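You operate a simulated robot arm through the tools that you are given. There is no shell and no other tool. Be economical: measure what you need, move in short steps, check, and stop when the job is done.

Carry out the task below with a simulated robot arm. There is one attempt and no reset: what you move stays moved.

Task
Wipe the grit off the bare end of the rod rail, wax it, and run arm one out to 0.
Fine: cloth and pad go back.

The check looks at the end state, three seconds after you hand in, the way a careful person would. Anything else that was tipped, shoved, dropped, spilled or broken makes it a failure.

Robot
A 7-joint arm with a two-finger parallel gripper, fixed in place. Base frame: the origin is at the foot of the arm, x ahead of it, y to its left, z up. Units: mm, degrees, N and s.
Its first joint turns from -66.0 to 66.0 degrees. Payload 2.5 kg.
Tool frame: the origin (TCP) lies between the finger pads and is the grasp point; the fingertips stand 23 mm ahead of it; z points along the fingers, y is the line along which they close. Largest opening 94 mm; finger width 38, thickness 10; the body of the gripper, 54 by 96 mm, starts 39 mm behind the TCP.
Orientation is told as [roll, pitch, yaw] about the base's x, y, z axes, in that order, counted from this pose: with the fingers straight down and closing along the base's y, the tool's x points along the base's -x, its y along +y and its z along -z.

Tools
- The arm moves only by the tool move_arm. Its argument "targets" is a list of rows, each an object of numbers (a shift or turn left out is 0, a gripper value left out holds the last): "tx", "ty", "tz": the shift along the base's x, y, z in mm; "rx", "ry", "rz": the turn, a rotation vector about the base's x, y, z in degrees; "jaw": the gripper command, from -1 (shut) to 1 (fully open), values between in proportion. In form: [{"tx": .., "ty": .., "tz": .., "rx": .., "ry": .., "rz": .., "jaw": ..}, ...]. A call has 1 to 10 rows; each row shifts and turns the commanded pose from where the row before left it. A row lasts 0.2 s, in which the tool goes at most 50 mm and 8.6 degrees; a call with a longer step from one row to the next is refused whole, and so is a gripper value outside its range. A pose out of reach is approached as far as the arm can. The call stops where the force on the tool passes 70 N (or 10 N more than at its start, if that is more) or the arm is blocked; 0.2 s more then pass. Each finger travels about 108 mm/s and halts on what it meets, pressing with about 43 N; the grip force reading is that of the motor and also rises with nothing between the fingers. The clock runs only during rows and for 0.2 s after the last one: add rows that do not move to give the fingers time. It gives the time, the measured TCP pose, the force on the tool (base axes), the opening and the grip force at its end, in the units of the frame above (readings bear some noise).
- Cameras (640 x 400 px; columns grow to the right, rows downward): "scene" is fixed at [125.8, -417.1, 540.2]; the picture's right is [0.73, -0.68, 0.00], its down [-0.43, -0.46, -0.78] and it looks along [0.53, 0.57, -0.63] (base axes); focal length 214 px, centre (320, 200). "wrist" rides on the gripper at [-39, 0, -44] in the tool frame; the picture's right is [0.00, -1.00, 0.00], its down [0.97, 0.00, -0.24] and it looks along [0.24, 0.00, 0.97] (tool axes); focal length 218 px, centre (320, 200).
- capture(camera): a new picture of that camera. The clock stands still meanwhile.
- locate(camera, pixels): for up to 12 pixels [column, row] of the newest picture of that camera ("zoom" is the newest enlarged one), the place [x, y, z] in the base frame of the surface seen there, good to about 2 mm. The clock stands still meanwhile.
- inspect(camera, box): a new picture of the part [left, top, right, bottom] of that camera's present view, enlarged. The clock stands still meanwhile.
- finish_job(): hands the job in; it is judged then, once.

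Go step by step. Measure first, check grasps and placings, and put right what went wrong. The budget is 80 turns and 38 pictures, counting those below and the enlarged ones. Unless the task says otherwise, let go and move clear before handing in, and close with one line.

The tools are called after "Emit:" as a command line: name --argument value ..., lists and objects as JSON in quotes. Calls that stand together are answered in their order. move_arm: Moves the arm, as the interface text tells. Its arguments: {"type":"object","properties":{"targets":{"type":"array"}},"required":["targets"]} The other tools are called the same way: capture (camera) takes a picture; locate (camera, pixels) gives the place of the surface under pixels of a picture; inspect (camera, box) takes an enlarged picture of a part of a camera's view; finish_job () hands the job in.

At the start:

```text
clock: 0.0
tcp_pos: [370.7, 153.0, 472.0]
tool_rot: [0.0, 0.1, 0.0]
wrist_force: [0.1, -0.3, 0.3]
opening: 94.1
gripper_force: 0.2
```

scene: 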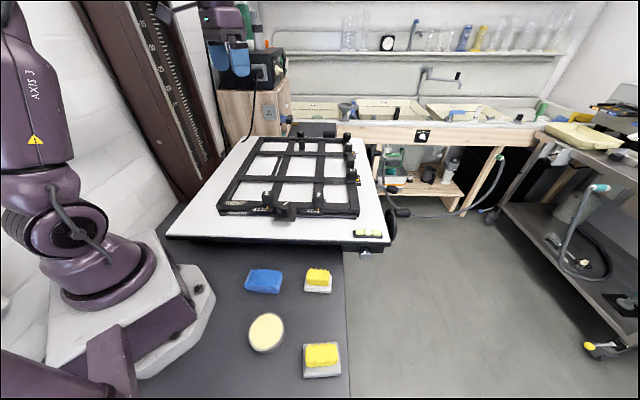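
wrist: 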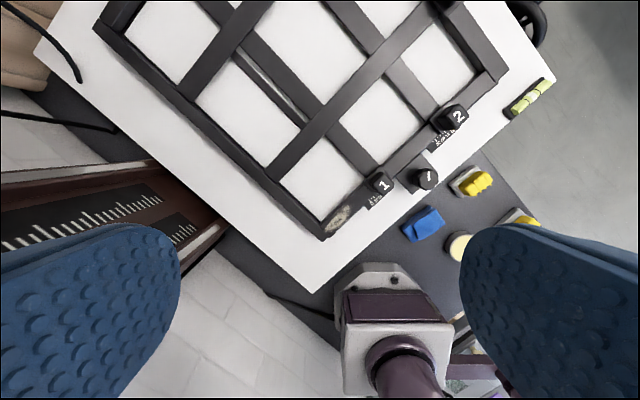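

The scene shows a black frame on a white board, with a blue cloth (265,281), a wax tin or disc (266,333), and two yellow pads (318,278) and (321,357). The wrist view shows grit near (337,220) by arm "1". I'll zoom in on both.

Emit:
inspect --camera "scene" --box '[200, 120, 400, 245]'

Emit:
inspect --camera "scene" --box '[220, 250, 380, 390]'

Emit:
inspect --camera "wrist" --box '[300, 90, 560, 260]'

```text
3.20 times, centred on (300, 182) of scene
```

zoom: 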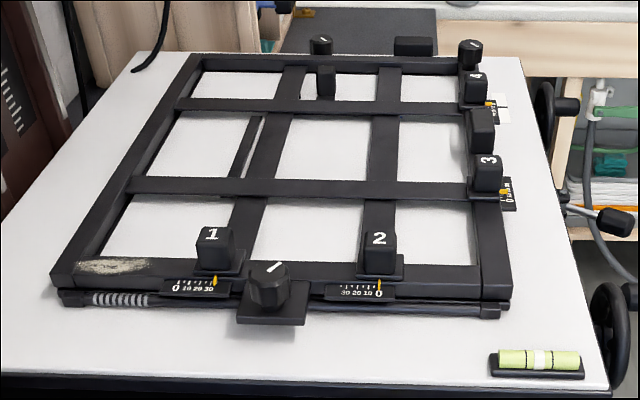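

```text
2.86 times, centred on (300, 320) of scene
```

zoom: 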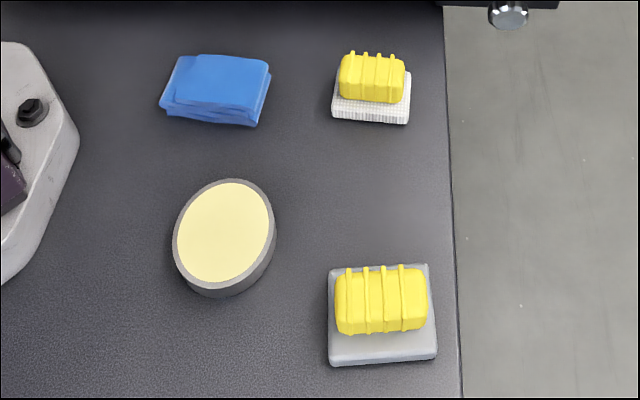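

```text
2.35 times, centred on (430, 175) of wrist
```

zoom: 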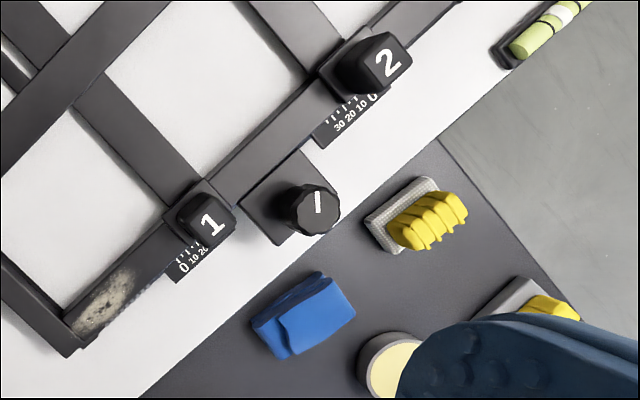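

The bare end has a pale patch on the flat rail at (105,267), with a thin rod in front of it carrying a striped section at (120,298). There's also a lock knob. I'll zoom in more and locate the key points.

Emit:
inspect --camera "scene" --box '[210, 180, 300, 236]'

Emit:
locate --camera "zoom" --pixels '[[110, 130], [60, 130], [180, 135], [150, 185], [310, 120], [400, 175], [320, 170], [260, 190], [460, 190], [420, 270], [30, 170], [230, 320]]'

```text
7.11 times, centred on (255, 208) of scene
```

zoom: 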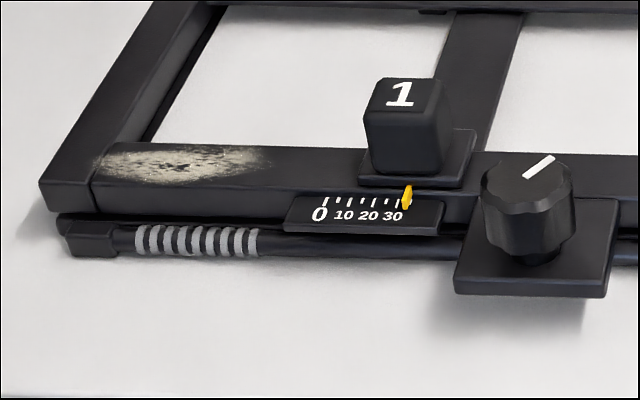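

```text
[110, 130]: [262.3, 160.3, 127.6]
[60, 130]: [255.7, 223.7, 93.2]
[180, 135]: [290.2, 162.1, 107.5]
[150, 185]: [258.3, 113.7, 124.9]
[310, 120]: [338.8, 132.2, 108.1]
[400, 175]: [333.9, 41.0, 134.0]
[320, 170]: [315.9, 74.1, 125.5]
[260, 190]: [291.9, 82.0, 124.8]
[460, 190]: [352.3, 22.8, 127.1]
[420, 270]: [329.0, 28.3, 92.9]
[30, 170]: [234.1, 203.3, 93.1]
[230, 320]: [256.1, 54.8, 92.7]
```

Now I'll locate exact points on the rail, slider, scale, knob and rod.

Emit:
locate --camera "zoom" --pixels '[[110, 170], [180, 165], [250, 162], [320, 165], [400, 95], [405, 140], [445, 160], [530, 175], [150, 240], [255, 245], [90, 240], [408, 195]]'

Emit:
locate --camera "zoom" --pixels '[[370, 85], [440, 85], [372, 110], [440, 115], [360, 183], [465, 185], [472, 135], [325, 205], [500, 180], [560, 180], [540, 250], [600, 280]]'

Emit:
inspect --camera "scene" --box '[240, 260, 350, 385]'

```text
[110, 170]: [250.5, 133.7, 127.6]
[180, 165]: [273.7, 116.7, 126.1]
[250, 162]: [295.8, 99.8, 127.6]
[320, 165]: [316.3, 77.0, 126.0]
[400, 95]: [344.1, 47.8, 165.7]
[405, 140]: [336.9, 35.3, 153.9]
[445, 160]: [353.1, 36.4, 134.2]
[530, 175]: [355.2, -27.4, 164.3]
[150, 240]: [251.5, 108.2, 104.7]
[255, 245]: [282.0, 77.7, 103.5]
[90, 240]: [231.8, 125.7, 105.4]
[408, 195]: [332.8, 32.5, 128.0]
```

```text
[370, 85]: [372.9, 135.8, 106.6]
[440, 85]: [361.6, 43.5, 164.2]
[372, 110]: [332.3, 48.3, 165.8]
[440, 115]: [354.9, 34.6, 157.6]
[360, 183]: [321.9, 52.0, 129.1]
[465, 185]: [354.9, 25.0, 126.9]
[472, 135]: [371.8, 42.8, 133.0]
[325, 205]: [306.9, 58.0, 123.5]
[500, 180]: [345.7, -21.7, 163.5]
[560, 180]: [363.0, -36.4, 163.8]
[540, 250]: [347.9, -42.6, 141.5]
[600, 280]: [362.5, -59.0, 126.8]
```

```text
3.20 times, centred on (295, 322) of scene
```

zoom: 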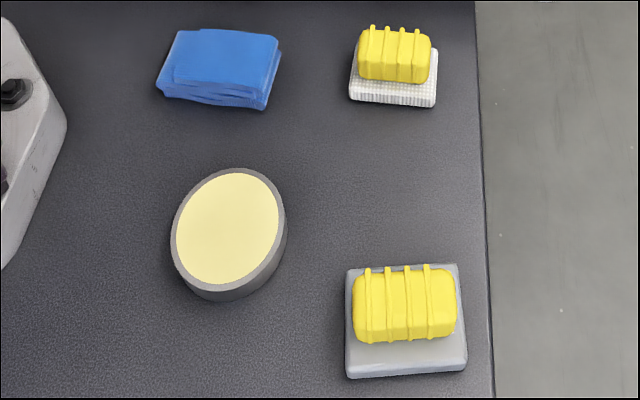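

The grit patch runs along the rail top (z≈127) from about (250,133) to (300,98), and slider 1's block top is at z≈165 near (345,45). Next I'll locate the loose items and get a closer view of the rail from above.

Emit:
locate --camera "zoom" --pixels '[[175, 35], [278, 42], [262, 105], [160, 92], [220, 65], [228, 225], [395, 40], [395, 70], [400, 98], [405, 290], [405, 330], [410, 365]]'

Emit:
move_arm --targets '[{"tx": -10, "ty": -40, "tz": -30}, {"tx": -10, "ty": -40, "tz": -30}, {"tx": -10, "ty": -30, "tz": -30}, {}]'

Emit:
capture --camera "wrist"

```text
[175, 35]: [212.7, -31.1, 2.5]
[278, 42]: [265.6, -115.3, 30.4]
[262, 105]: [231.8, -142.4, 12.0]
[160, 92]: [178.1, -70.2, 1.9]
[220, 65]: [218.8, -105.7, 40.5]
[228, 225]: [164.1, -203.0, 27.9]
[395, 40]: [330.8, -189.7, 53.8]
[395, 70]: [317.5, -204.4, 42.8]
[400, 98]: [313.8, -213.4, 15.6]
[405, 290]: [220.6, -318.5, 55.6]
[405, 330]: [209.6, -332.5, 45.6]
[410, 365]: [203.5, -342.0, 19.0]
```

```text
refused: row 1 steps farther than a row can; nothing moved
```

```text
30 pictures are left
```

wrist: 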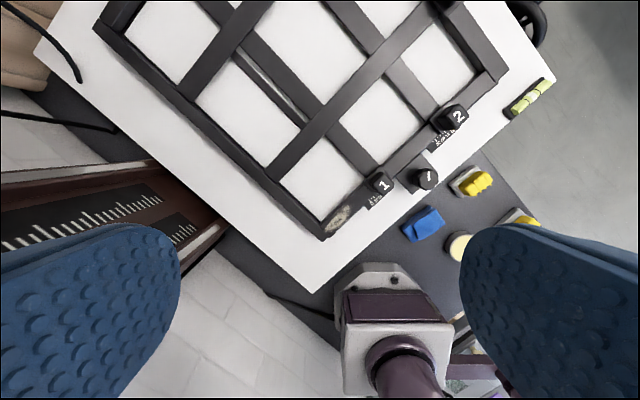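

That step was longer than 50 mm and was refused. I'll use smaller ones to reach a viewpoint that covers both the rail and the loose items.

Emit:
move_arm --targets '[{"tx": -8, "ty": -40, "tz": -20}, {"tx": -8, "ty": -40, "tz": -20}, {"tx": -8, "ty": -40, "tz": -20}, {"tx": -8, "ty": -40, "tz": -20}, {"tx": -8, "ty": -40, "tz": -20}, {"tx": -8, "ty": -30, "tz": -20}, {}]'

Emit:
capture --camera "wrist"

```text
clock: 1.6
tcp_pos: [321.9, -80.0, 352.6]
tool_rot: [0.1, -0.1, 0.0]
wrist_force: [-0.8, -0.6, 0.7]
opening: 94.2
gripper_force: 0.0
```

```text
29 pictures are left
```

wrist: 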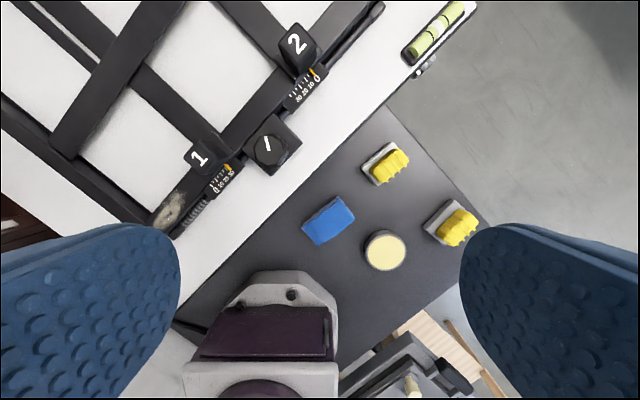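

Emit:
inspect --camera "wrist" --box '[280, 120, 480, 280]'

Emit:
locate --camera "zoom" --pixels '[[85, 290], [180, 235], [225, 305], [130, 360], [160, 300], [335, 400], [265, 160], [345, 85], [360, 130], [470, 300], [530, 340], [590, 330]]'

Emit:
inspect --camera "wrist" --box '[140, 20, 340, 240]'

Emit:
locate --camera "wrist" --pixels '[[198, 155], [170, 210], [195, 213], [268, 145], [295, 43], [215, 190], [228, 168], [318, 74], [340, 70], [280, 80], [150, 222], [247, 135]]'

```text
2.50 times, centred on (380, 200) of wrist
```

zoom: 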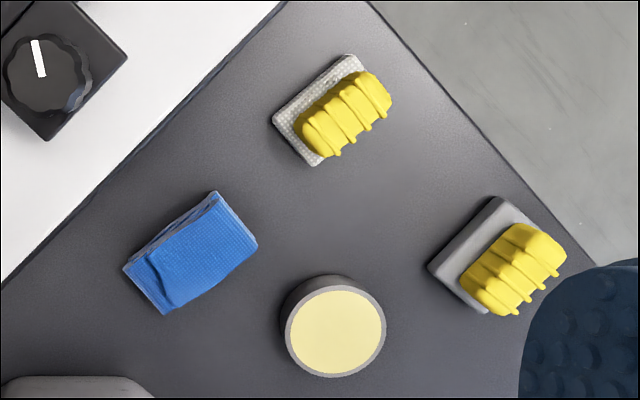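

```text
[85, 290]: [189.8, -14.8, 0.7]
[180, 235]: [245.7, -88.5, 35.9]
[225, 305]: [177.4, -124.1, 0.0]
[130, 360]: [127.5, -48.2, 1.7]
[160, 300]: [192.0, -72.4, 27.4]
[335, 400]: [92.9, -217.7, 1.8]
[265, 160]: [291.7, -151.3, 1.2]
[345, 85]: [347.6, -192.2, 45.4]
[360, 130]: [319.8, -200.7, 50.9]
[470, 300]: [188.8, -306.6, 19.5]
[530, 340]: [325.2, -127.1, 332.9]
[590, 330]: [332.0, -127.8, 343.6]
```

```text
1.82 times, centred on (240, 130) of wrist
```

zoom: 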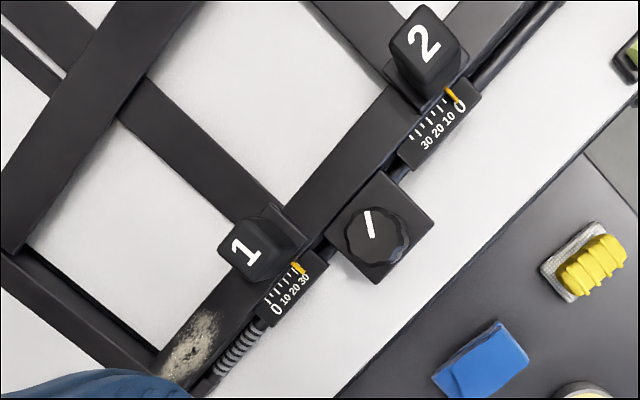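

```text
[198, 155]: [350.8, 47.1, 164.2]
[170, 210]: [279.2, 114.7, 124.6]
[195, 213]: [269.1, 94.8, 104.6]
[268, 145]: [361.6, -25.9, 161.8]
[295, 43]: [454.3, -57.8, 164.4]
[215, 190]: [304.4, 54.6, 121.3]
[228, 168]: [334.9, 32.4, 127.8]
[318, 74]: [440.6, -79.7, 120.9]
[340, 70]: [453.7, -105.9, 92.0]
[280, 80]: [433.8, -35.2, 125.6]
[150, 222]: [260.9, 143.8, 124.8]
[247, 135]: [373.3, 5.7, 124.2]
```

The tools are clear now: cloth around (205,-80), wax tin around (160,-200), white-mesh pad around (325,-195), grey pad around (210,-325). I need a closer look to tell which pad is for wax.

Emit:
move_arm --targets '[{"tx": -4, "ty": -38, "tz": -28}, {"tx": -4, "ty": -38, "tz": -28}, {"tx": -4, "ty": -38, "tz": -28}, {"tx": -4, "ty": -38, "tz": -28}, {"tx": -4, "ty": -28, "tz": -8}, {}]'

Emit:
capture --camera "wrist"

```text
clock: 3.0
tcp_pos: [303.7, -258.1, 228.1]
tool_rot: [0.0, 0.0, 0.0]
wrist_force: [0.7, -0.2, 0.4]
opening: 94.2
gripper_force: 0.0
```

```text
26 pictures are left
```

wrist: 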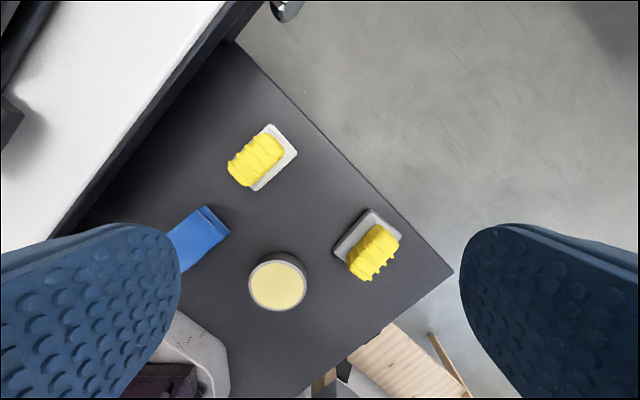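

Emit:
inspect --camera "wrist" --box '[200, 110, 420, 310]'

Emit:
locate --camera "wrist" --pixels '[[232, 170], [248, 185], [262, 137], [282, 150], [257, 160], [292, 150], [270, 126], [375, 250], [355, 275], [362, 230], [395, 236], [368, 212]]'

Emit:
locate --camera "wrist" --pixels '[[277, 285], [277, 258], [250, 290], [305, 285], [277, 308], [336, 252], [372, 277], [398, 242], [208, 206], [228, 232], [200, 235], [185, 262]]'

```text
2.00 times, centred on (310, 210) of wrist
```

zoom: 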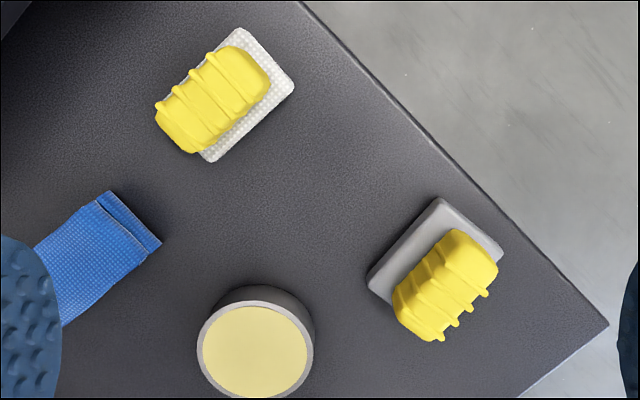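

```text
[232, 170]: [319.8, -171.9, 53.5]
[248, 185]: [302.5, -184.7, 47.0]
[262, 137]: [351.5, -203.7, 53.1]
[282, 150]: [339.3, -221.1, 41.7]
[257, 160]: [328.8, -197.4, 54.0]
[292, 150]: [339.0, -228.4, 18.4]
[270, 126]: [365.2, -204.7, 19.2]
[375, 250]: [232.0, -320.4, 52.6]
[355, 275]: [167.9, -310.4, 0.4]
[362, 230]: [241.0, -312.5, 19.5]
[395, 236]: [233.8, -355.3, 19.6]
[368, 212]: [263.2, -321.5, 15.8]
```

```text
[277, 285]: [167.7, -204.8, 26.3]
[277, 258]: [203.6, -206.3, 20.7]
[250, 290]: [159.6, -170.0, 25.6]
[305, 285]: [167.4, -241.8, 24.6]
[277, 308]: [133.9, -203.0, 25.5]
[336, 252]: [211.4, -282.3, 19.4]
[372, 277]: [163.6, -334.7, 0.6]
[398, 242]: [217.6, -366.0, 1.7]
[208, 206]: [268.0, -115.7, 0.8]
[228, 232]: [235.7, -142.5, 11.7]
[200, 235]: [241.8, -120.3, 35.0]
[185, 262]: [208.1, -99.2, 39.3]
```

The pads are distinguishable at this zoom but the material isn't. I'll move closer for texture.

Emit:
move_arm --targets '[{"tz": -40}, {"tz": -40, "tx": 5}, {}]'

Emit:
inspect --camera "wrist" --box '[180, 90, 440, 270]'

```text
clock: 3.8
tcp_pos: [311.2, -260.0, 151.6]
tool_rot: [0.1, 0.0, 0.0]
wrist_force: [-0.1, -0.1, 0.4]
opening: 94.1
gripper_force: 0.1
```

```text
2.22 times, centred on (310, 180) of wrist
```

zoom: 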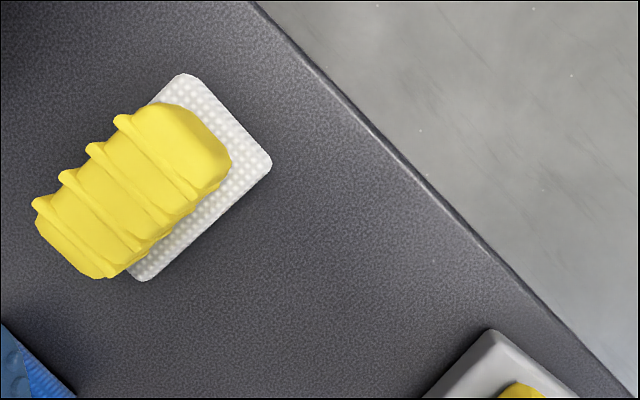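

The white pad is fabric-like with a woven dimple texture, and measures about 35×48 mm. I'll check the grey one the same way.

Emit:
move_arm --targets '[{"tx": -35, "ty": -25}, {"tx": -30, "ty": -25}, {"tx": -20}, {}]'

Emit:
inspect --camera "wrist" --box '[220, 80, 420, 240]'

```text
clock: 4.8
tcp_pos: [224.2, -308.7, 152.2]
tool_rot: [0.0, 0.0, 0.0]
wrist_force: [0.0, 0.2, 0.5]
opening: 93.8
gripper_force: 0.0
```

```text
2.50 times, centred on (320, 160) of wrist
```

zoom: 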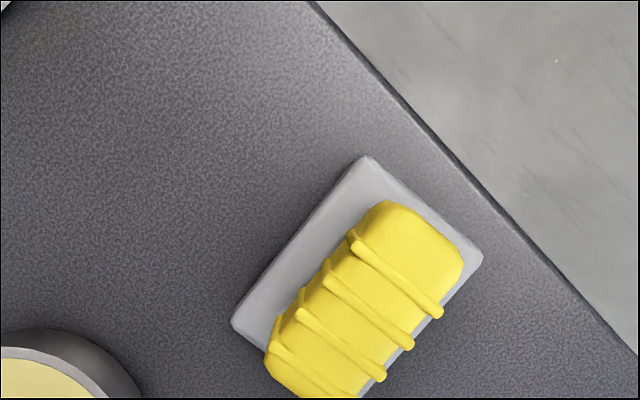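

The grey pad is smooth, larger (65×45) and wider than the rail, so I'll use the fabric one for wax. First the cloth: I'll go above it, turned -40° to line up with it.

Emit:
move_arm --targets '[{"ty": 40, "tz": 10, "rz": -8}, {"ty": 44, "tz": 10, "rz": -8}, {"ty": 44, "tz": 10, "rz": -8}, {"ty": 44, "rz": -8}, {"tx": -5, "ty": 44, "rz": -8}, {}]'

Emit:
capture --camera "wrist"

Emit:
locate --camera "wrist" --pixels '[[320, 180], [320, 230], [300, 200], [340, 200], [320, 260], [280, 200], [360, 200], [320, 140], [260, 200], [380, 200]]'

```text
clock: 6.2
tcp_pos: [218.2, -91.2, 180.9]
tool_rot: [0.0, 0.0, -40.1]
wrist_force: [-0.1, -0.4, -0.5]
opening: 93.8
gripper_force: 0.0
```

```text
22 pictures are left
```

wrist: 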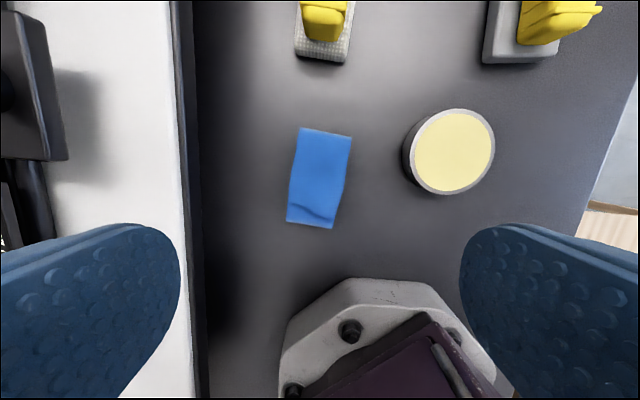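

```text
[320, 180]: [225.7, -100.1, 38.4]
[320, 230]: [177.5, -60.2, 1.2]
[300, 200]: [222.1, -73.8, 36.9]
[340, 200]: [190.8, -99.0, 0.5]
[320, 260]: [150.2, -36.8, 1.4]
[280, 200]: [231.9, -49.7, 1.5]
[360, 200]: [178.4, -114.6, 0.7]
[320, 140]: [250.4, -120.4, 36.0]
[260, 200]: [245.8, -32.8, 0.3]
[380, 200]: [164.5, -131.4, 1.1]
```

The cloth's top face centre is at pixel (319,178), or (227,-99,38). It's about 42×80 mm, turned about 9° more than the gripper. I'll align and descend so ~12 mm of cloth stays below the fingertips.

Emit:
move_arm --targets '[{"tx": 8.5, "ty": -8, "rz": -8.5, "tz": -20}, {"tz": -45}, {"tz": -45}, {"tz": -35}, {}]'

Emit:
inspect --camera "wrist" --box '[140, 60, 500, 400]'

```text
clock: 7.4
tcp_pos: [228.7, -100.6, 38.9]
tool_rot: [0.0, 0.0, -48.5]
wrist_force: [-0.9, -0.4, -0.2]
opening: 93.8
gripper_force: 0.1
```

```text
1.18 times, centred on (320, 230) of wrist
```

zoom: 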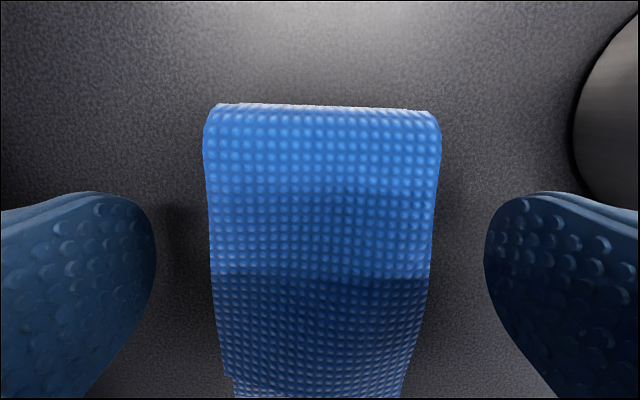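

The cloth is centred between the fingers. I'll close and lift slightly.

Emit:
move_arm --targets '[{"tz": -3, "jaw": -1}, {"jaw": -1}, {"jaw": -1}, {"jaw": -1}]'

Emit:
move_arm --targets '[{"tz": 40}, {"tz": 45}, {"tz": 45}, {"tz": 45}, {}]'

Emit:
capture --camera "scene"

```text
clock: 8.4
tcp_pos: [229.2, -101.1, 33.9]
tool_rot: [0.0, -0.1, -48.5]
wrist_force: [-0.2, 1.5, 24.2]
opening: 49.4
gripper_force: 42.6
```

```text
clock: 9.6
tcp_pos: [224.2, -99.1, 211.5]
tool_rot: [0.0, -0.1, -48.5]
wrist_force: [0.6, -0.5, 0.2]
opening: 49.2
gripper_force: 43.0
```

```text
20 pictures are left
```

scene: 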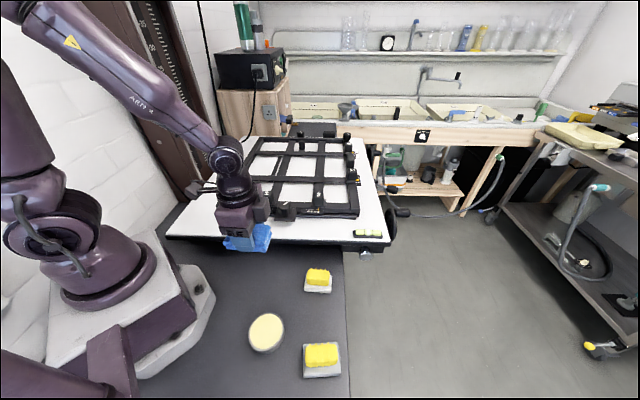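

The cloth is held at 49 mm opening, with its bottom ~34 mm below TCP. The arm is blocking the grit end in the scene view, so I'll swing aside and measure the patch edges precisely.

Emit:
move_arm --targets '[{"tx": 40, "ty": -25}, {"tx": 40, "ty": -25}, {"tx": 40, "ty": -25}, {}]'

Emit:
inspect --camera "scene" --box '[210, 180, 274, 220]'

Emit:
locate --camera "zoom" --pixels '[[130, 232], [180, 215], [180, 250], [260, 205], [260, 260], [340, 210], [340, 260], [380, 232], [100, 230], [430, 232], [260, 190], [260, 275]]'

```text
clock: 10.6
tcp_pos: [350.5, -173.8, 207.4]
tool_rot: [0.1, 0.0, -48.5]
wrist_force: [0.5, 0.1, -0.7]
opening: 49.2
gripper_force: 43.2
```

```text
10.00 times, centred on (242, 200) of scene
```

zoom: 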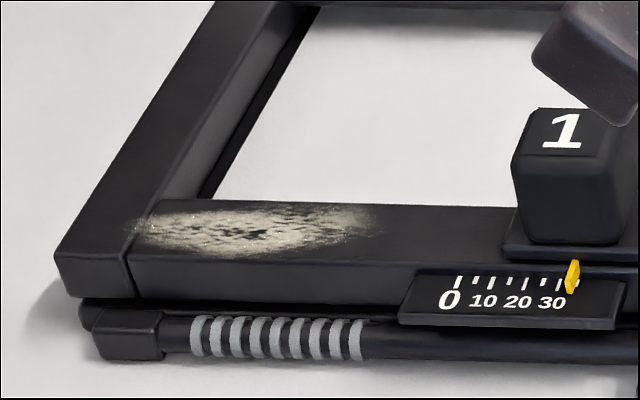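

```text
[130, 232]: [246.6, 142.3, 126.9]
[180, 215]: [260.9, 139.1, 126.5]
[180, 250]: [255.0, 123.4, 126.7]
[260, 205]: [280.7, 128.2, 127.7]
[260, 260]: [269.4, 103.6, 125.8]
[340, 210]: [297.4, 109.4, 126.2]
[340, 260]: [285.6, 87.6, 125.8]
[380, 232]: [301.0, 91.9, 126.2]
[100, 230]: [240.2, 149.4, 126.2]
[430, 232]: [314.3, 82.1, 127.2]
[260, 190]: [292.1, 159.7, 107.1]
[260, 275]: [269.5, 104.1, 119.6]
```

The rail runs at -45°. With s=(x−y)/√2 and n=(x+y)/√2, the rail spans n 264–290 at z≈126, the grit spans s 74–148, and arm 1 sits at ≈35 with its base edge at s≈191. I'll carry the cloth above the patch centre.

Emit:
move_arm --targets '[{"tx": -5, "ty": 30, "tz": 25}, {"tx": -11, "ty": 42}, {"tx": -11, "ty": 42}, {"tx": -11, "ty": 42}, {"tx": -11, "ty": 42}, {"tx": -11, "ty": 42, "rz": 3.5}, {"tx": -11, "ty": 42}, {"tx": -6, "ty": 10}, {}]'

Emit:
move_arm --targets '[{"tz": -30}, {"tz": -25}, {}]'

```text
clock: 12.6
tcp_pos: [270.1, 119.9, 231.8]
tool_rot: [0.0, 0.1, -45.1]
wrist_force: [0.2, -0.1, -0.8]
opening: 49.1
gripper_force: 43.1
```

```text
clock: 13.4
tcp_pos: [269.3, 118.1, 175.8]
tool_rot: [0.1, 0.0, -45.0]
wrist_force: [-0.8, 0.4, -0.5]
opening: 49.1
gripper_force: 43.1
```

The TCP is at s≈107, n≈274, so I'll shift 3 mm across and lower gently to contact.

Emit:
move_arm --targets '[{"tx": 2.5, "ty": 2, "tz": -8}, {"tz": -5}, {"tz": -2}, {"tz": -1}, {}]'

```text
clock: 14.6
tcp_pos: [272.3, 118.7, 161.4]
tool_rot: [0.0, 0.1, -45.0]
wrist_force: [-0.5, -0.7, -0.6]
opening: 49.3
gripper_force: 42.9
```

Emit:
move_arm --targets '[{"tz": -1}, {"tz": -1}, {"tz": -1}, {}]'

```text
clock: 15.6
tcp_pos: [272.3, 119.5, 160.8]
tool_rot: [0.0, 0.0, -45.0]
wrist_force: [0.4, -1.1, 0.0]
opening: 49.4
gripper_force: 43.1
```

Emit:
move_arm --targets '[{"tz": -1}, {"tz": -1}, {}, {}]'

```text
clock: 16.6
tcp_pos: [272.3, 119.6, 158.6]
tool_rot: [0.0, 0.1, -44.9]
wrist_force: [-16.3, -10.6, 51.2]
opening: 48.8
gripper_force: 42.6
```

Contact at z≈158.6 with 51 N, which is more than needed. I'll back off 1 mm.

Emit:
move_arm --targets '[{"tz": 1.2}, {}]'

```text
clock: 17.2
tcp_pos: [273.1, 120.5, 160.4]
tool_rot: [0.1, 0.0, -45.1]
wrist_force: [-8.2, 0.7, 31.0]
opening: 49.2
gripper_force: 42.9
```

Pressing at ~31 N. Now wiping strokes along the rail.

Emit:
move_arm --targets '[{"tx": 5, "ty": -5}, {"tx": 5, "ty": -5}, {"tx": 5, "ty": -5}, {"tx": 5, "ty": -5}, {"tx": -5, "ty": 5}, {"tx": -5, "ty": 5}, {"tx": -5, "ty": 5}, {"tx": -5, "ty": 5}]'

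Emit:
move_arm --targets '[{"tx": -5, "ty": 5}, {"tx": -5, "ty": 5}, {"tx": -5, "ty": 5}, {"tx": -4, "ty": 4}, {"tx": 4, "ty": -4}, {"tx": 5, "ty": -5}, {"tx": 5, "ty": -5}, {"tx": 5, "ty": -5}]'

```text
clock: 19.0
tcp_pos: [273.0, 120.4, 160.2]
tool_rot: [0.0, 0.0, -45.1]
wrist_force: [-0.7, 1.1, -0.1]
opening: 49.3
gripper_force: 43.2
```

```text
clock: 20.8
tcp_pos: [271.0, 119.2, 159.5]
tool_rot: [-0.1, 0.0, -45.1]
wrist_force: [0.7, -0.8, 0.1]
opening: 49.2
gripper_force: 42.8
```

The force dropped to 0 during the strokes. I'll press a bit more and stroke again, reading the force.

Emit:
move_arm --targets '[{"tz": -1}, {"tx": 5, "ty": -5}, {"tx": 5, "ty": -5}, {"tx": 5, "ty": -5}, {"tx": 5, "ty": -5}]'

Emit:
move_arm --targets '[{"tx": -6, "ty": 6}, {"tx": -6, "ty": 6}, {"tx": -6, "ty": 6}, {"tx": -6, "ty": 6}, {"tx": -6, "ty": 6}, {"tx": -6, "ty": 6}, {"tx": -3, "ty": 3}]'

Emit:
move_arm --targets '[{"tx": 6, "ty": -6}, {"tx": 6, "ty": -6}, {"tx": 6, "ty": -6}, {"tx": 6, "ty": -6}, {"tx": 6, "ty": -6}, {"tx": 6, "ty": -6}, {"tx": 3, "ty": -3}]'

```text
clock: 22.0
tcp_pos: [292.7, 100.8, 159.0]
tool_rot: [0.2, 0.0, -44.9]
wrist_force: [-9.5, 11.4, 32.4]
opening: 49.1
gripper_force: 42.8
```

```text
clock: 23.6
tcp_pos: [255.8, 139.6, 157.9]
tool_rot: [0.3, -0.2, -45.1]
wrist_force: [14.1, -18.9, 46.8]
opening: 49.3
gripper_force: 42.5
```

```text
clock: 25.2
tcp_pos: [293.3, 99.0, 158.2]
tool_rot: [0.1, 0.0, -45.0]
wrist_force: [-13.2, 10.2, 38.7]
opening: 49.2
gripper_force: 43.0
```

The strokes now run with 30–45 N and real friction along the full patch. I'll lift, swing clear, and check the rail.

Emit:
move_arm --targets '[{"tx": -6, "ty": 6}, {"tx": -6, "ty": 6}, {"tx": -6, "ty": 6}, {"tx": -6, "ty": 6}, {"tx": -6, "ty": 6}, {"tx": -6, "ty": 6}, {"tz": 40}, {"tz": 40}]'

Emit:
move_arm --targets '[{"tx": 10, "ty": -42}, {"tx": 10, "ty": -42}, {"tx": 10, "ty": -42}, {"tx": 10, "ty": -42}, {"tx": 10, "ty": -42}, {"tx": 10, "ty": -42}, {}]'

Emit:
inspect --camera "scene" --box '[210, 180, 274, 220]'

```text
clock: 27.0
tcp_pos: [254.6, 137.2, 240.2]
tool_rot: [-0.1, -0.1, -45.0]
wrist_force: [0.4, -0.8, -1.1]
opening: 48.9
gripper_force: 43.3
```

```text
clock: 28.6
tcp_pos: [318.4, -117.4, 239.8]
tool_rot: [0.0, 0.0, -45.0]
wrist_force: [1.3, 0.7, -0.9]
opening: 49.1
gripper_force: 43.3
```

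```text
10.00 times, centred on (242, 200) of scene
```

zoom: 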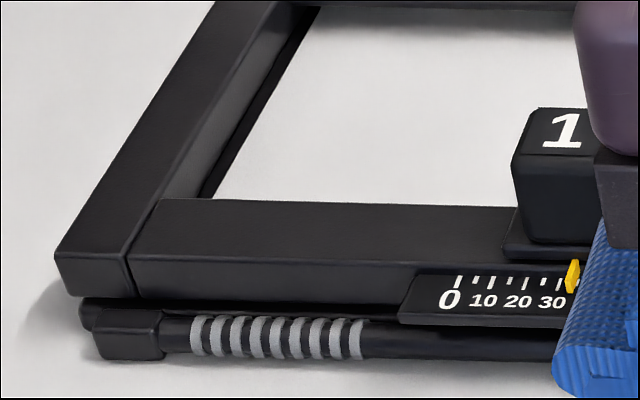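

The grit is gone. I'm returning the cloth to where it lay, at (229,-101), yaw -48.5.

Emit:
move_arm --targets '[{"tx": -45, "ty": 8, "rz": -3.5}, {"tx": -44, "ty": 8}, {"tz": -45}, {"tz": -45}, {"tz": -45}, {"tz": -40}, {}]'

```text
clock: 30.2
tcp_pos: [227.6, -101.8, 64.8]
tool_rot: [-0.1, 0.0, -48.5]
wrist_force: [-0.4, 0.6, -1.2]
opening: 48.8
gripper_force: 43.0
```

Emit:
move_arm --targets '[{"tx": 1.5, "ty": 1, "tz": -20}, {"tz": -9}, {}]'

```text
clock: 31.0
tcp_pos: [229.5, -101.1, 34.4]
tool_rot: [0.0, 0.0, -48.5]
wrist_force: [-5.3, 1.1, 23.6]
opening: 49.3
gripper_force: 43.3
```

It's on the table. I'll release, go up, and move above the white fabric pad for a view.

Emit:
move_arm --targets '[{"jaw": 1}, {"jaw": 1}, {"jaw": 1}, {"tz": 45, "jaw": 1}, {"tz": 45}, {"tz": 40, "rz": 3.5}, {"tx": 35, "ty": -32}, {"tx": 35, "ty": -32}, {"tx": 28, "ty": -30}, {}]'

Emit:
capture --camera "wrist"

Emit:
locate --camera "wrist" --pixels '[[320, 200], [310, 190], [330, 190], [320, 170], [300, 190], [340, 190], [320, 220], [320, 150]]'

```text
clock: 33.2
tcp_pos: [327.3, -190.5, 161.9]
tool_rot: [-0.1, 0.1, -45.0]
wrist_force: [0.8, -0.1, 0.1]
opening: 94.0
gripper_force: 0.2
```

```text
17 pictures are left
```

wrist: 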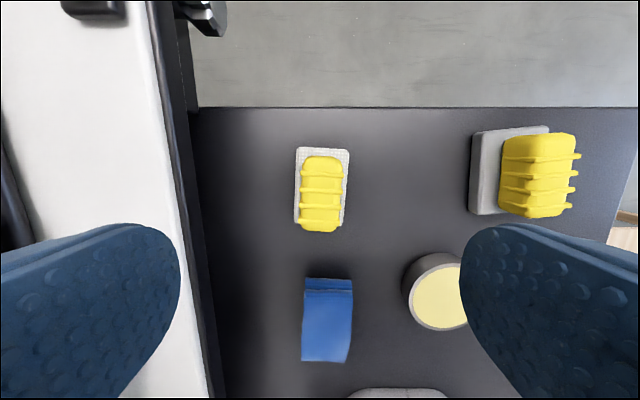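

```text
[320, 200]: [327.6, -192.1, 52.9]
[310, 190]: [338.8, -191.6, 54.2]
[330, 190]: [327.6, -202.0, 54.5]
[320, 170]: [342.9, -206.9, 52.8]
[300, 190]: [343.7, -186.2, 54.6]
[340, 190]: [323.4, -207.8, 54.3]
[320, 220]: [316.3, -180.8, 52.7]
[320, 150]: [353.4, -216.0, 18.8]
```

The white pad's handle top is centred at (331,-196,54), about 28×52 mm, and turned about -47°. I'll descend with the tips just above the pad's base (z 19) and grip the handle.

Emit:
move_arm --targets '[{"tx": 3.5, "ty": -5, "tz": -30, "rz": -2}, {"tz": -40}, {"tz": -30}, {"tz": -14}, {}]'

Emit:
inspect --camera "wrist" --box '[140, 60, 500, 400]'

```text
clock: 34.4
tcp_pos: [329.3, -196.6, 49.0]
tool_rot: [-0.1, 0.0, -46.9]
wrist_force: [0.7, -0.6, 0.4]
opening: 94.1
gripper_force: 0.1
```

```text
1.18 times, centred on (320, 230) of wrist
```

zoom: 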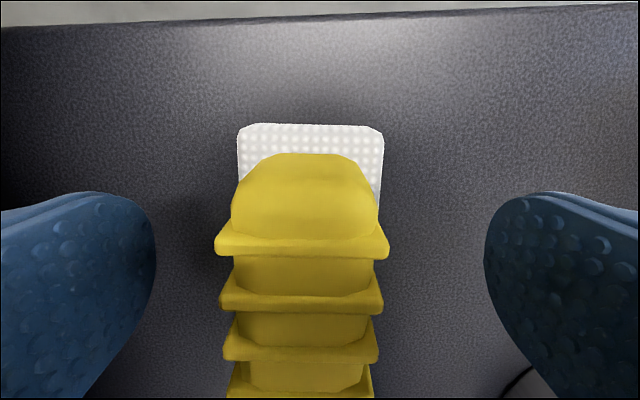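

The handle sits ~4 mm left of centre between the fingers (pixel 300 vs 320). I'll shift to match and close.

Emit:
move_arm --targets '[{"tx": 2.4, "ty": 2.2, "tz": -1}, {"jaw": -1}, {"jaw": -1}, {"jaw": -1}, {"jaw": -1}, {"jaw": -1}]'

Emit:
move_arm --targets '[{"tz": 20}, {"tz": 30}, {}]'

Emit:
capture --camera "scene"

```text
clock: 35.8
tcp_pos: [331.7, -196.5, 49.2]
tool_rot: [0.1, 0.0, -47.0]
wrist_force: [1.0, -0.3, 0.0]
opening: 29.1
gripper_force: 43.1
```

```text
clock: 36.6
tcp_pos: [333.0, -196.3, 99.3]
tool_rot: [0.0, 0.0, -47.0]
wrist_force: [0.2, 0.3, -1.0]
opening: 29.3
gripper_force: 42.8
```

```text
15 pictures are left
```

scene: 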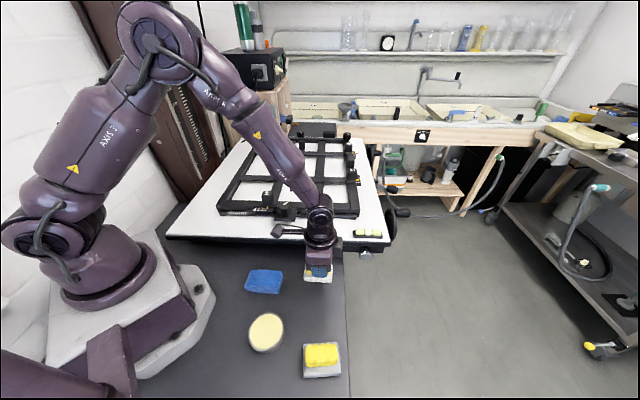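

The pad is held (29 mm) with its bottom ~49 mm below the TCP. Next I carry it over the wax tin at (168,-205), top z≈26.

Emit:
move_arm --targets '[{"tx": -41, "ty": -2, "tz": 20}, {"tx": -41, "ty": -2}, {"tx": -41, "ty": -2}, {"tx": -42, "ty": -2}, {}]'

Emit:
move_arm --targets '[{"tz": -25}, {"tz": -12}, {}]'

```text
clock: 37.8
tcp_pos: [166.3, -204.3, 119.8]
tool_rot: [-0.1, 0.1, -47.0]
wrist_force: [0.7, -0.3, -0.6]
opening: 29.4
gripper_force: 42.9
```

```text
clock: 38.6
tcp_pos: [164.8, -204.5, 83.2]
tool_rot: [0.1, -0.1, -47.0]
wrist_force: [0.5, 0.0, 0.0]
opening: 29.1
gripper_force: 43.3
```

Emit:
move_arm --targets '[{"tx": 1.5, "tz": -5}, {"tz": -1}, {"tz": -1}, {"tz": -1}, {}]'

```text
clock: 39.8
tcp_pos: [169.5, -203.7, 75.0]
tool_rot: [-0.1, 0.0, -47.0]
wrist_force: [0.3, 0.4, -1.7]
opening: 29.3
gripper_force: 43.0
```

Emit:
move_arm --targets '[{"tz": -1}, {"tz": -1}, {}]'

```text
clock: 40.6
tcp_pos: [169.7, -203.6, 72.8]
tool_rot: [0.2, 0.0, -46.9]
wrist_force: [-3.6, 9.4, 50.5]
opening: 29.4
gripper_force: 42.9
```

Firm contact on the wax (50 N). I'll ease slightly, hold, and lift straight up.

Emit:
move_arm --targets '[{"tz": 0.7}, {}, {}, {"tz": 10}, {"tz": 40}, {"tz": 45}, {"tz": 45}, {"tz": 40}, {}]'

Emit:
inspect --camera "scene" --box '[190, 180, 370, 390]'

```text
clock: 42.6
tcp_pos: [169.8, -204.6, 251.9]
tool_rot: [0.0, 0.0, -47.0]
wrist_force: [-0.5, -0.5, -1.5]
opening: 29.4
gripper_force: 42.6
```

```text
1.90 times, centred on (280, 285) of scene
```

zoom: 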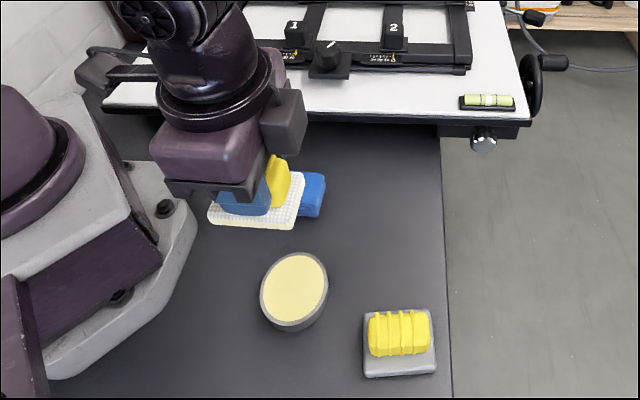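

The pad's lower rim looks yellow now, so it's loaded with wax. I'm carrying it over to the clean rail end.

Emit:
move_arm --targets '[{"tx": 30, "ty": 38}, {"tx": 20, "ty": 42}, {"tx": 20, "ty": 42}, {"tx": 15, "ty": 42}, {"tx": 8, "ty": 42}, {"tx": 5, "ty": 42}, {"tx": 3, "ty": 40, "rz": 2}, {"tx": 2, "ty": 35}, {}]'

Emit:
move_arm --targets '[{"tz": -35}, {"tz": -32}, {}]'

```text
clock: 44.6
tcp_pos: [272.4, 121.7, 252.3]
tool_rot: [0.0, 0.0, -45.0]
wrist_force: [0.7, -0.4, -1.2]
opening: 29.6
gripper_force: 42.8
```

```text
clock: 45.4
tcp_pos: [274.6, 120.4, 185.1]
tool_rot: [0.0, 0.0, -45.0]
wrist_force: [0.1, -0.4, -1.0]
opening: 29.2
gripper_force: 43.2
```

Emit:
move_arm --targets '[{"tx": -1, "ty": -1, "tz": -8}, {"tz": -1.5}, {"tz": -1}, {}]'

```text
clock: 46.4
tcp_pos: [270.6, 118.9, 174.2]
tool_rot: [0.0, -0.1, -45.2]
wrist_force: [0.3, 0.1, -0.8]
opening: 29.0
gripper_force: 42.8
```

Emit:
move_arm --targets '[{"tx": 1, "ty": 0.5, "tz": -1}, {"tz": -0.7}, {}]'

```text
clock: 47.2
tcp_pos: [272.6, 118.4, 172.2]
tool_rot: [0.0, 0.0, -45.0]
wrist_force: [-1.0, -0.5, 1.9]
opening: 29.5
gripper_force: 43.0
```

Emit:
move_arm --targets '[{"tz": -1}, {}]'

```text
clock: 47.8
tcp_pos: [272.8, 119.5, 174.7]
tool_rot: [0.1, 0.1, -44.9]
wrist_force: [-8.6, -4.6, 31.1]
opening: 29.3
gripper_force: 43.6
```

Pressing at ~31 N. Waxing strokes along the rail.

Emit:
move_arm --targets '[{"tx": 5, "ty": -5}, {"tx": 5, "ty": -5}, {"tx": 5, "ty": -5}, {"tx": 5, "ty": -5}]'

Emit:
move_arm --targets '[{"tx": -6, "ty": 6}, {"tx": -6, "ty": 6}, {"tx": -6, "ty": 6}, {"tx": -6, "ty": 6}, {"tx": -6, "ty": 6}, {"tx": -6, "ty": 6}, {"tx": -3, "ty": 3}]'

Emit:
move_arm --targets '[{"tx": 6, "ty": -6}, {"tx": 6, "ty": -6}, {"tx": 6, "ty": -6}, {"tx": 6, "ty": -6}, {"tx": 6, "ty": -6}, {"tx": 6, "ty": -6}, {"tx": 3, "ty": -3}]'

Emit:
move_arm --targets '[{"tx": -6, "ty": 6}, {"tx": -6, "ty": 6}, {"tx": -6, "ty": 6}, {"tx": -6, "ty": 6}, {"tx": -6, "ty": 6}, {"tx": -6, "ty": 6}, {"tz": 40}, {"tz": 40}]'

Emit:
move_arm --targets '[{"tx": 10, "ty": -42}, {"tx": 10, "ty": -42}, {"tx": 10, "ty": -42}, {"tx": 14, "ty": -42}, {"tx": 14, "ty": -42}, {"tx": 14, "ty": -42}, {}]'

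Emit:
inspect --camera "scene" --box '[210, 180, 274, 220]'

```text
clock: 48.8
tcp_pos: [291.9, 98.3, 172.8]
tool_rot: [0.1, 0.0, -45.0]
wrist_force: [-6.1, 8.7, 23.1]
opening: 29.2
gripper_force: 42.9
```

```text
clock: 50.4
tcp_pos: [253.5, 136.5, 172.1]
tool_rot: [0.0, 0.0, -44.9]
wrist_force: [2.8, -0.3, 2.1]
opening: 29.2
gripper_force: 42.9
```

```text
clock: 52.0
tcp_pos: [292.0, 100.0, 173.8]
tool_rot: [0.0, 0.0, -45.0]
wrist_force: [-0.7, -0.3, -1.2]
opening: 29.3
gripper_force: 42.9
```

```text
clock: 53.8
tcp_pos: [257.2, 132.5, 253.5]
tool_rot: [0.0, 0.0, -45.0]
wrist_force: [-0.2, 0.1, -1.8]
opening: 29.4
gripper_force: 43.0
```

```text
clock: 55.4
tcp_pos: [324.0, -122.4, 251.5]
tool_rot: [-0.1, 0.0, -44.9]
wrist_force: [-1.2, 0.2, -1.2]
opening: 29.0
gripper_force: 42.8
```

```text
10.00 times, centred on (242, 200) of scene
```

zoom: 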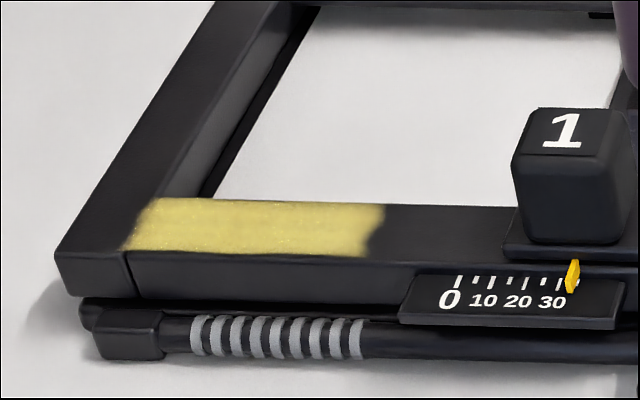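

An even wax film covers the whole bare end. I'm returning the pad to (331.7,-196.5), yaw -47.

Emit:
move_arm --targets '[{"tx": 4, "ty": -37, "rz": -2}, {"tx": 4, "ty": -37}, {"tz": -45}, {"tz": -45}, {"tz": -45}, {"tz": -45}, {}]'

```text
clock: 57.0
tcp_pos: [334.5, -192.7, 70.2]
tool_rot: [0.0, 0.0, -47.0]
wrist_force: [0.8, -0.5, -1.3]
opening: 29.2
gripper_force: 43.0
```

Emit:
move_arm --targets '[{"tx": -2.5, "ty": -3.5, "tz": -15}, {"tz": -4}, {"tz": -1.5}, {}]'

```text
clock: 58.0
tcp_pos: [332.6, -196.4, 50.5]
tool_rot: [0.1, 0.0, -47.1]
wrist_force: [-0.7, -0.1, -1.3]
opening: 29.4
gripper_force: 42.8
```

Emit:
move_arm --targets '[{"tz": -1}, {"tz": -1}, {}]'

```text
clock: 58.8
tcp_pos: [333.3, -196.3, 48.3]
tool_rot: [0.0, 0.0, -47.0]
wrist_force: [0.0, 0.1, -0.9]
opening: 29.2
gripper_force: 42.8
```

Emit:
move_arm --targets '[{"tz": -1}, {}]'

```text
clock: 59.4
tcp_pos: [333.2, -195.3, 48.9]
tool_rot: [-0.1, 0.1, -47.1]
wrist_force: [-7.2, 1.0, 16.7]
opening: 29.5
gripper_force: 42.9
```

The pad is in contact with the table. I'll release, rise, and look down at the knob and arm 1.

Emit:
move_arm --targets '[{"jaw": 1}, {"jaw": 1}, {"jaw": 1}, {"tz": 30}, {"tz": 45}, {"tz": 45}, {"tz": 45}, {"tz": 45, "rz": 2}, {"ty": 40}]'

Emit:
move_arm --targets '[{"ty": 45}, {"ty": 45}, {"ty": 45}, {"ty": 25}, {}]'

Emit:
capture --camera "wrist"

Emit:
inspect --camera "wrist" --box '[180, 60, 460, 260]'

```text
clock: 61.4
tcp_pos: [337.0, -151.6, 260.1]
tool_rot: [0.0, 0.0, -45.1]
wrist_force: [0.3, -0.7, 0.1]
opening: 93.9
gripper_force: 0.0
```

```text
clock: 62.6
tcp_pos: [334.0, 6.3, 257.4]
tool_rot: [0.0, 0.0, -44.9]
wrist_force: [-0.5, 0.4, 1.0]
opening: 93.9
gripper_force: 0.1
```

```text
12 pictures are left
```

wrist: 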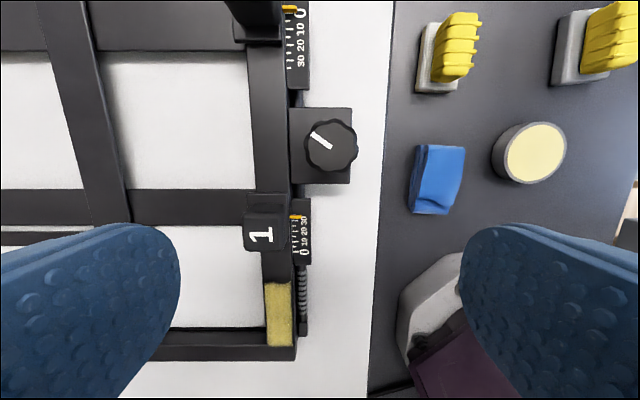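

```text
2.00 times, centred on (320, 160) of wrist
```

zoom: 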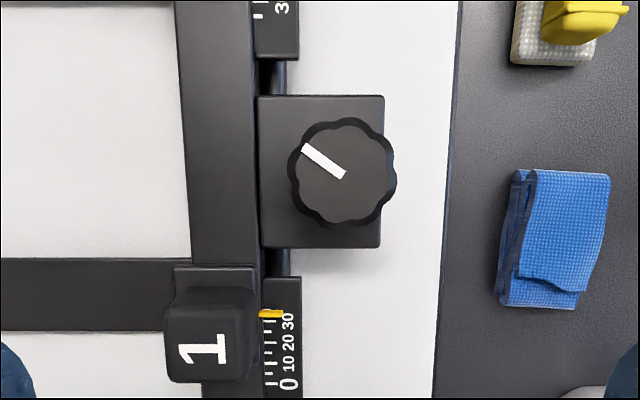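

The wrist view shows block "1" at (262,235), its pointer at ~35, and the knob beside it. I'll locate the block and its surroundings before gripping.

Emit:
locate --camera "wrist" --pixels '[[247, 222], [276, 222], [247, 248], [274, 246], [262, 235], [265, 200], [225, 205], [294, 217], [303, 252], [280, 215], [330, 145], [287, 235]]'

```text
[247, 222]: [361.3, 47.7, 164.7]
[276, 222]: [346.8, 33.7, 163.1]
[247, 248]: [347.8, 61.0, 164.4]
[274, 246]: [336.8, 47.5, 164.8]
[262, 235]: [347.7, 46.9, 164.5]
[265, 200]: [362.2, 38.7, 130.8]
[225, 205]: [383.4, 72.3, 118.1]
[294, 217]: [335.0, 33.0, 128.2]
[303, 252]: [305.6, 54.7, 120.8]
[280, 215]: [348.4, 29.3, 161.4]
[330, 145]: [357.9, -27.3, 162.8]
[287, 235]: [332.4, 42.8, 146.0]
```

Block 1 is centred at (348,47), z 134–165. I'll descend around it across the rail with the tips staying above its base plate.

Emit:
move_arm --targets '[{"tx": 7, "ty": 20, "tz": -20}, {"tx": 7, "ty": 20, "tz": -20}, {"tz": -30}, {"tz": -23}, {}]'

Emit:
inspect --camera "wrist" --box '[100, 0, 540, 400]'

```text
clock: 63.8
tcp_pos: [348.4, 43.2, 164.0]
tool_rot: [0.0, 0.0, -44.9]
wrist_force: [0.2, 0.3, -0.2]
opening: 94.2
gripper_force: 0.1
```

```text
1.00 times, centred on (320, 200) of wrist
```

zoom: 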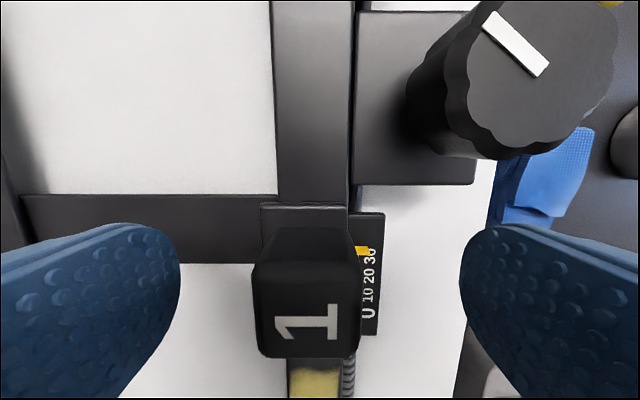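

The block sits ~3 mm left of centre, so I'll shift across and close.

Emit:
move_arm --targets '[{"tx": 1, "ty": 3}, {"jaw": -1}, {"jaw": -1}, {"jaw": -1}, {"jaw": -1}, {"jaw": -1}]'

```text
clock: 65.2
tcp_pos: [350.9, 47.0, 165.1]
tool_rot: [0.0, 0.0, -45.0]
wrist_force: [4.4, 2.3, -6.1]
opening: 29.6
gripper_force: 45.2
```

Gripped at 29.6 mm. I'll try a gentle 4 mm slide toward 0 and read the force.

Emit:
move_arm --targets '[{"tx": -1.4, "ty": 1.4}, {"tx": -1.4, "ty": 1.4}, {}]'

```text
clock: 66.0
tcp_pos: [345.1, 50.3, 166.4]
tool_rot: [-0.1, 0.0, -45.0]
wrist_force: [7.1, 5.3, -31.9]
opening: 29.7
gripper_force: 44.8
```

It slid ~4 mm with low side force, but there's a 32 N upward pull on the block. I'll lower a little to relieve it.

Emit:
move_arm --targets '[{"tz": -1.2}, {}]'

```text
clock: 66.6
tcp_pos: [345.5, 50.3, 166.5]
tool_rot: [0.1, 0.1, -45.2]
wrist_force: [-0.3, 2.7, 2.6]
opening: 29.9
gripper_force: 44.9
```

Force relieved. I'll continue ~10 mm and check with a picture.

Emit:
move_arm --targets '[{"tx": -2.3, "ty": 2.3}, {"tx": -2.3, "ty": 2.3}, {"tx": -2.3, "ty": 2.3}, {}]'

Emit:
inspect --camera "scene" --box '[210, 175, 290, 225]'

```text
clock: 67.6
tcp_pos: [338.9, 57.7, 165.9]
tool_rot: [0.1, 0.0, -45.1]
wrist_force: [1.1, -3.8, -15.1]
opening: 29.8
gripper_force: 44.9
```

```text
8.00 times, centred on (250, 200) of scene
```

zoom: 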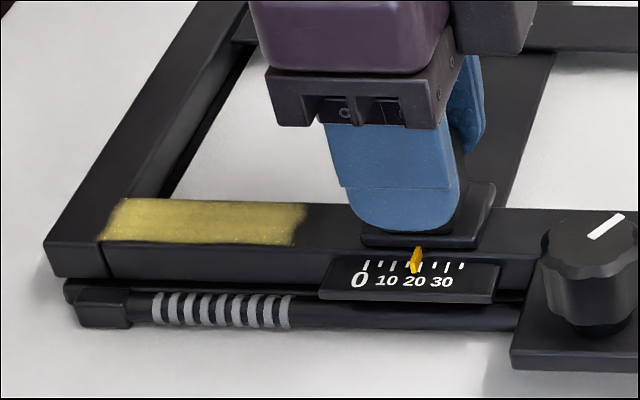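

The arm slides freely, and the pointer at (414,262) now reads ~18. I'll measure the pointer-to-zero distance.

Emit:
locate --camera "zoom" --pixels '[[414, 268], [413, 271], [366, 265], [366, 270], [420, 252], [461, 266], [418, 290], [366, 286]]'

```text
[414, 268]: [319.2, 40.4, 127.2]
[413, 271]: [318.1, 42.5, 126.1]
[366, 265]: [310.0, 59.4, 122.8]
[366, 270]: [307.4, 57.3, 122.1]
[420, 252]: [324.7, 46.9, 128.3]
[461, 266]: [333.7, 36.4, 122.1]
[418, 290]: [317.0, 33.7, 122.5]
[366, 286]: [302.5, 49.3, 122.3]
```

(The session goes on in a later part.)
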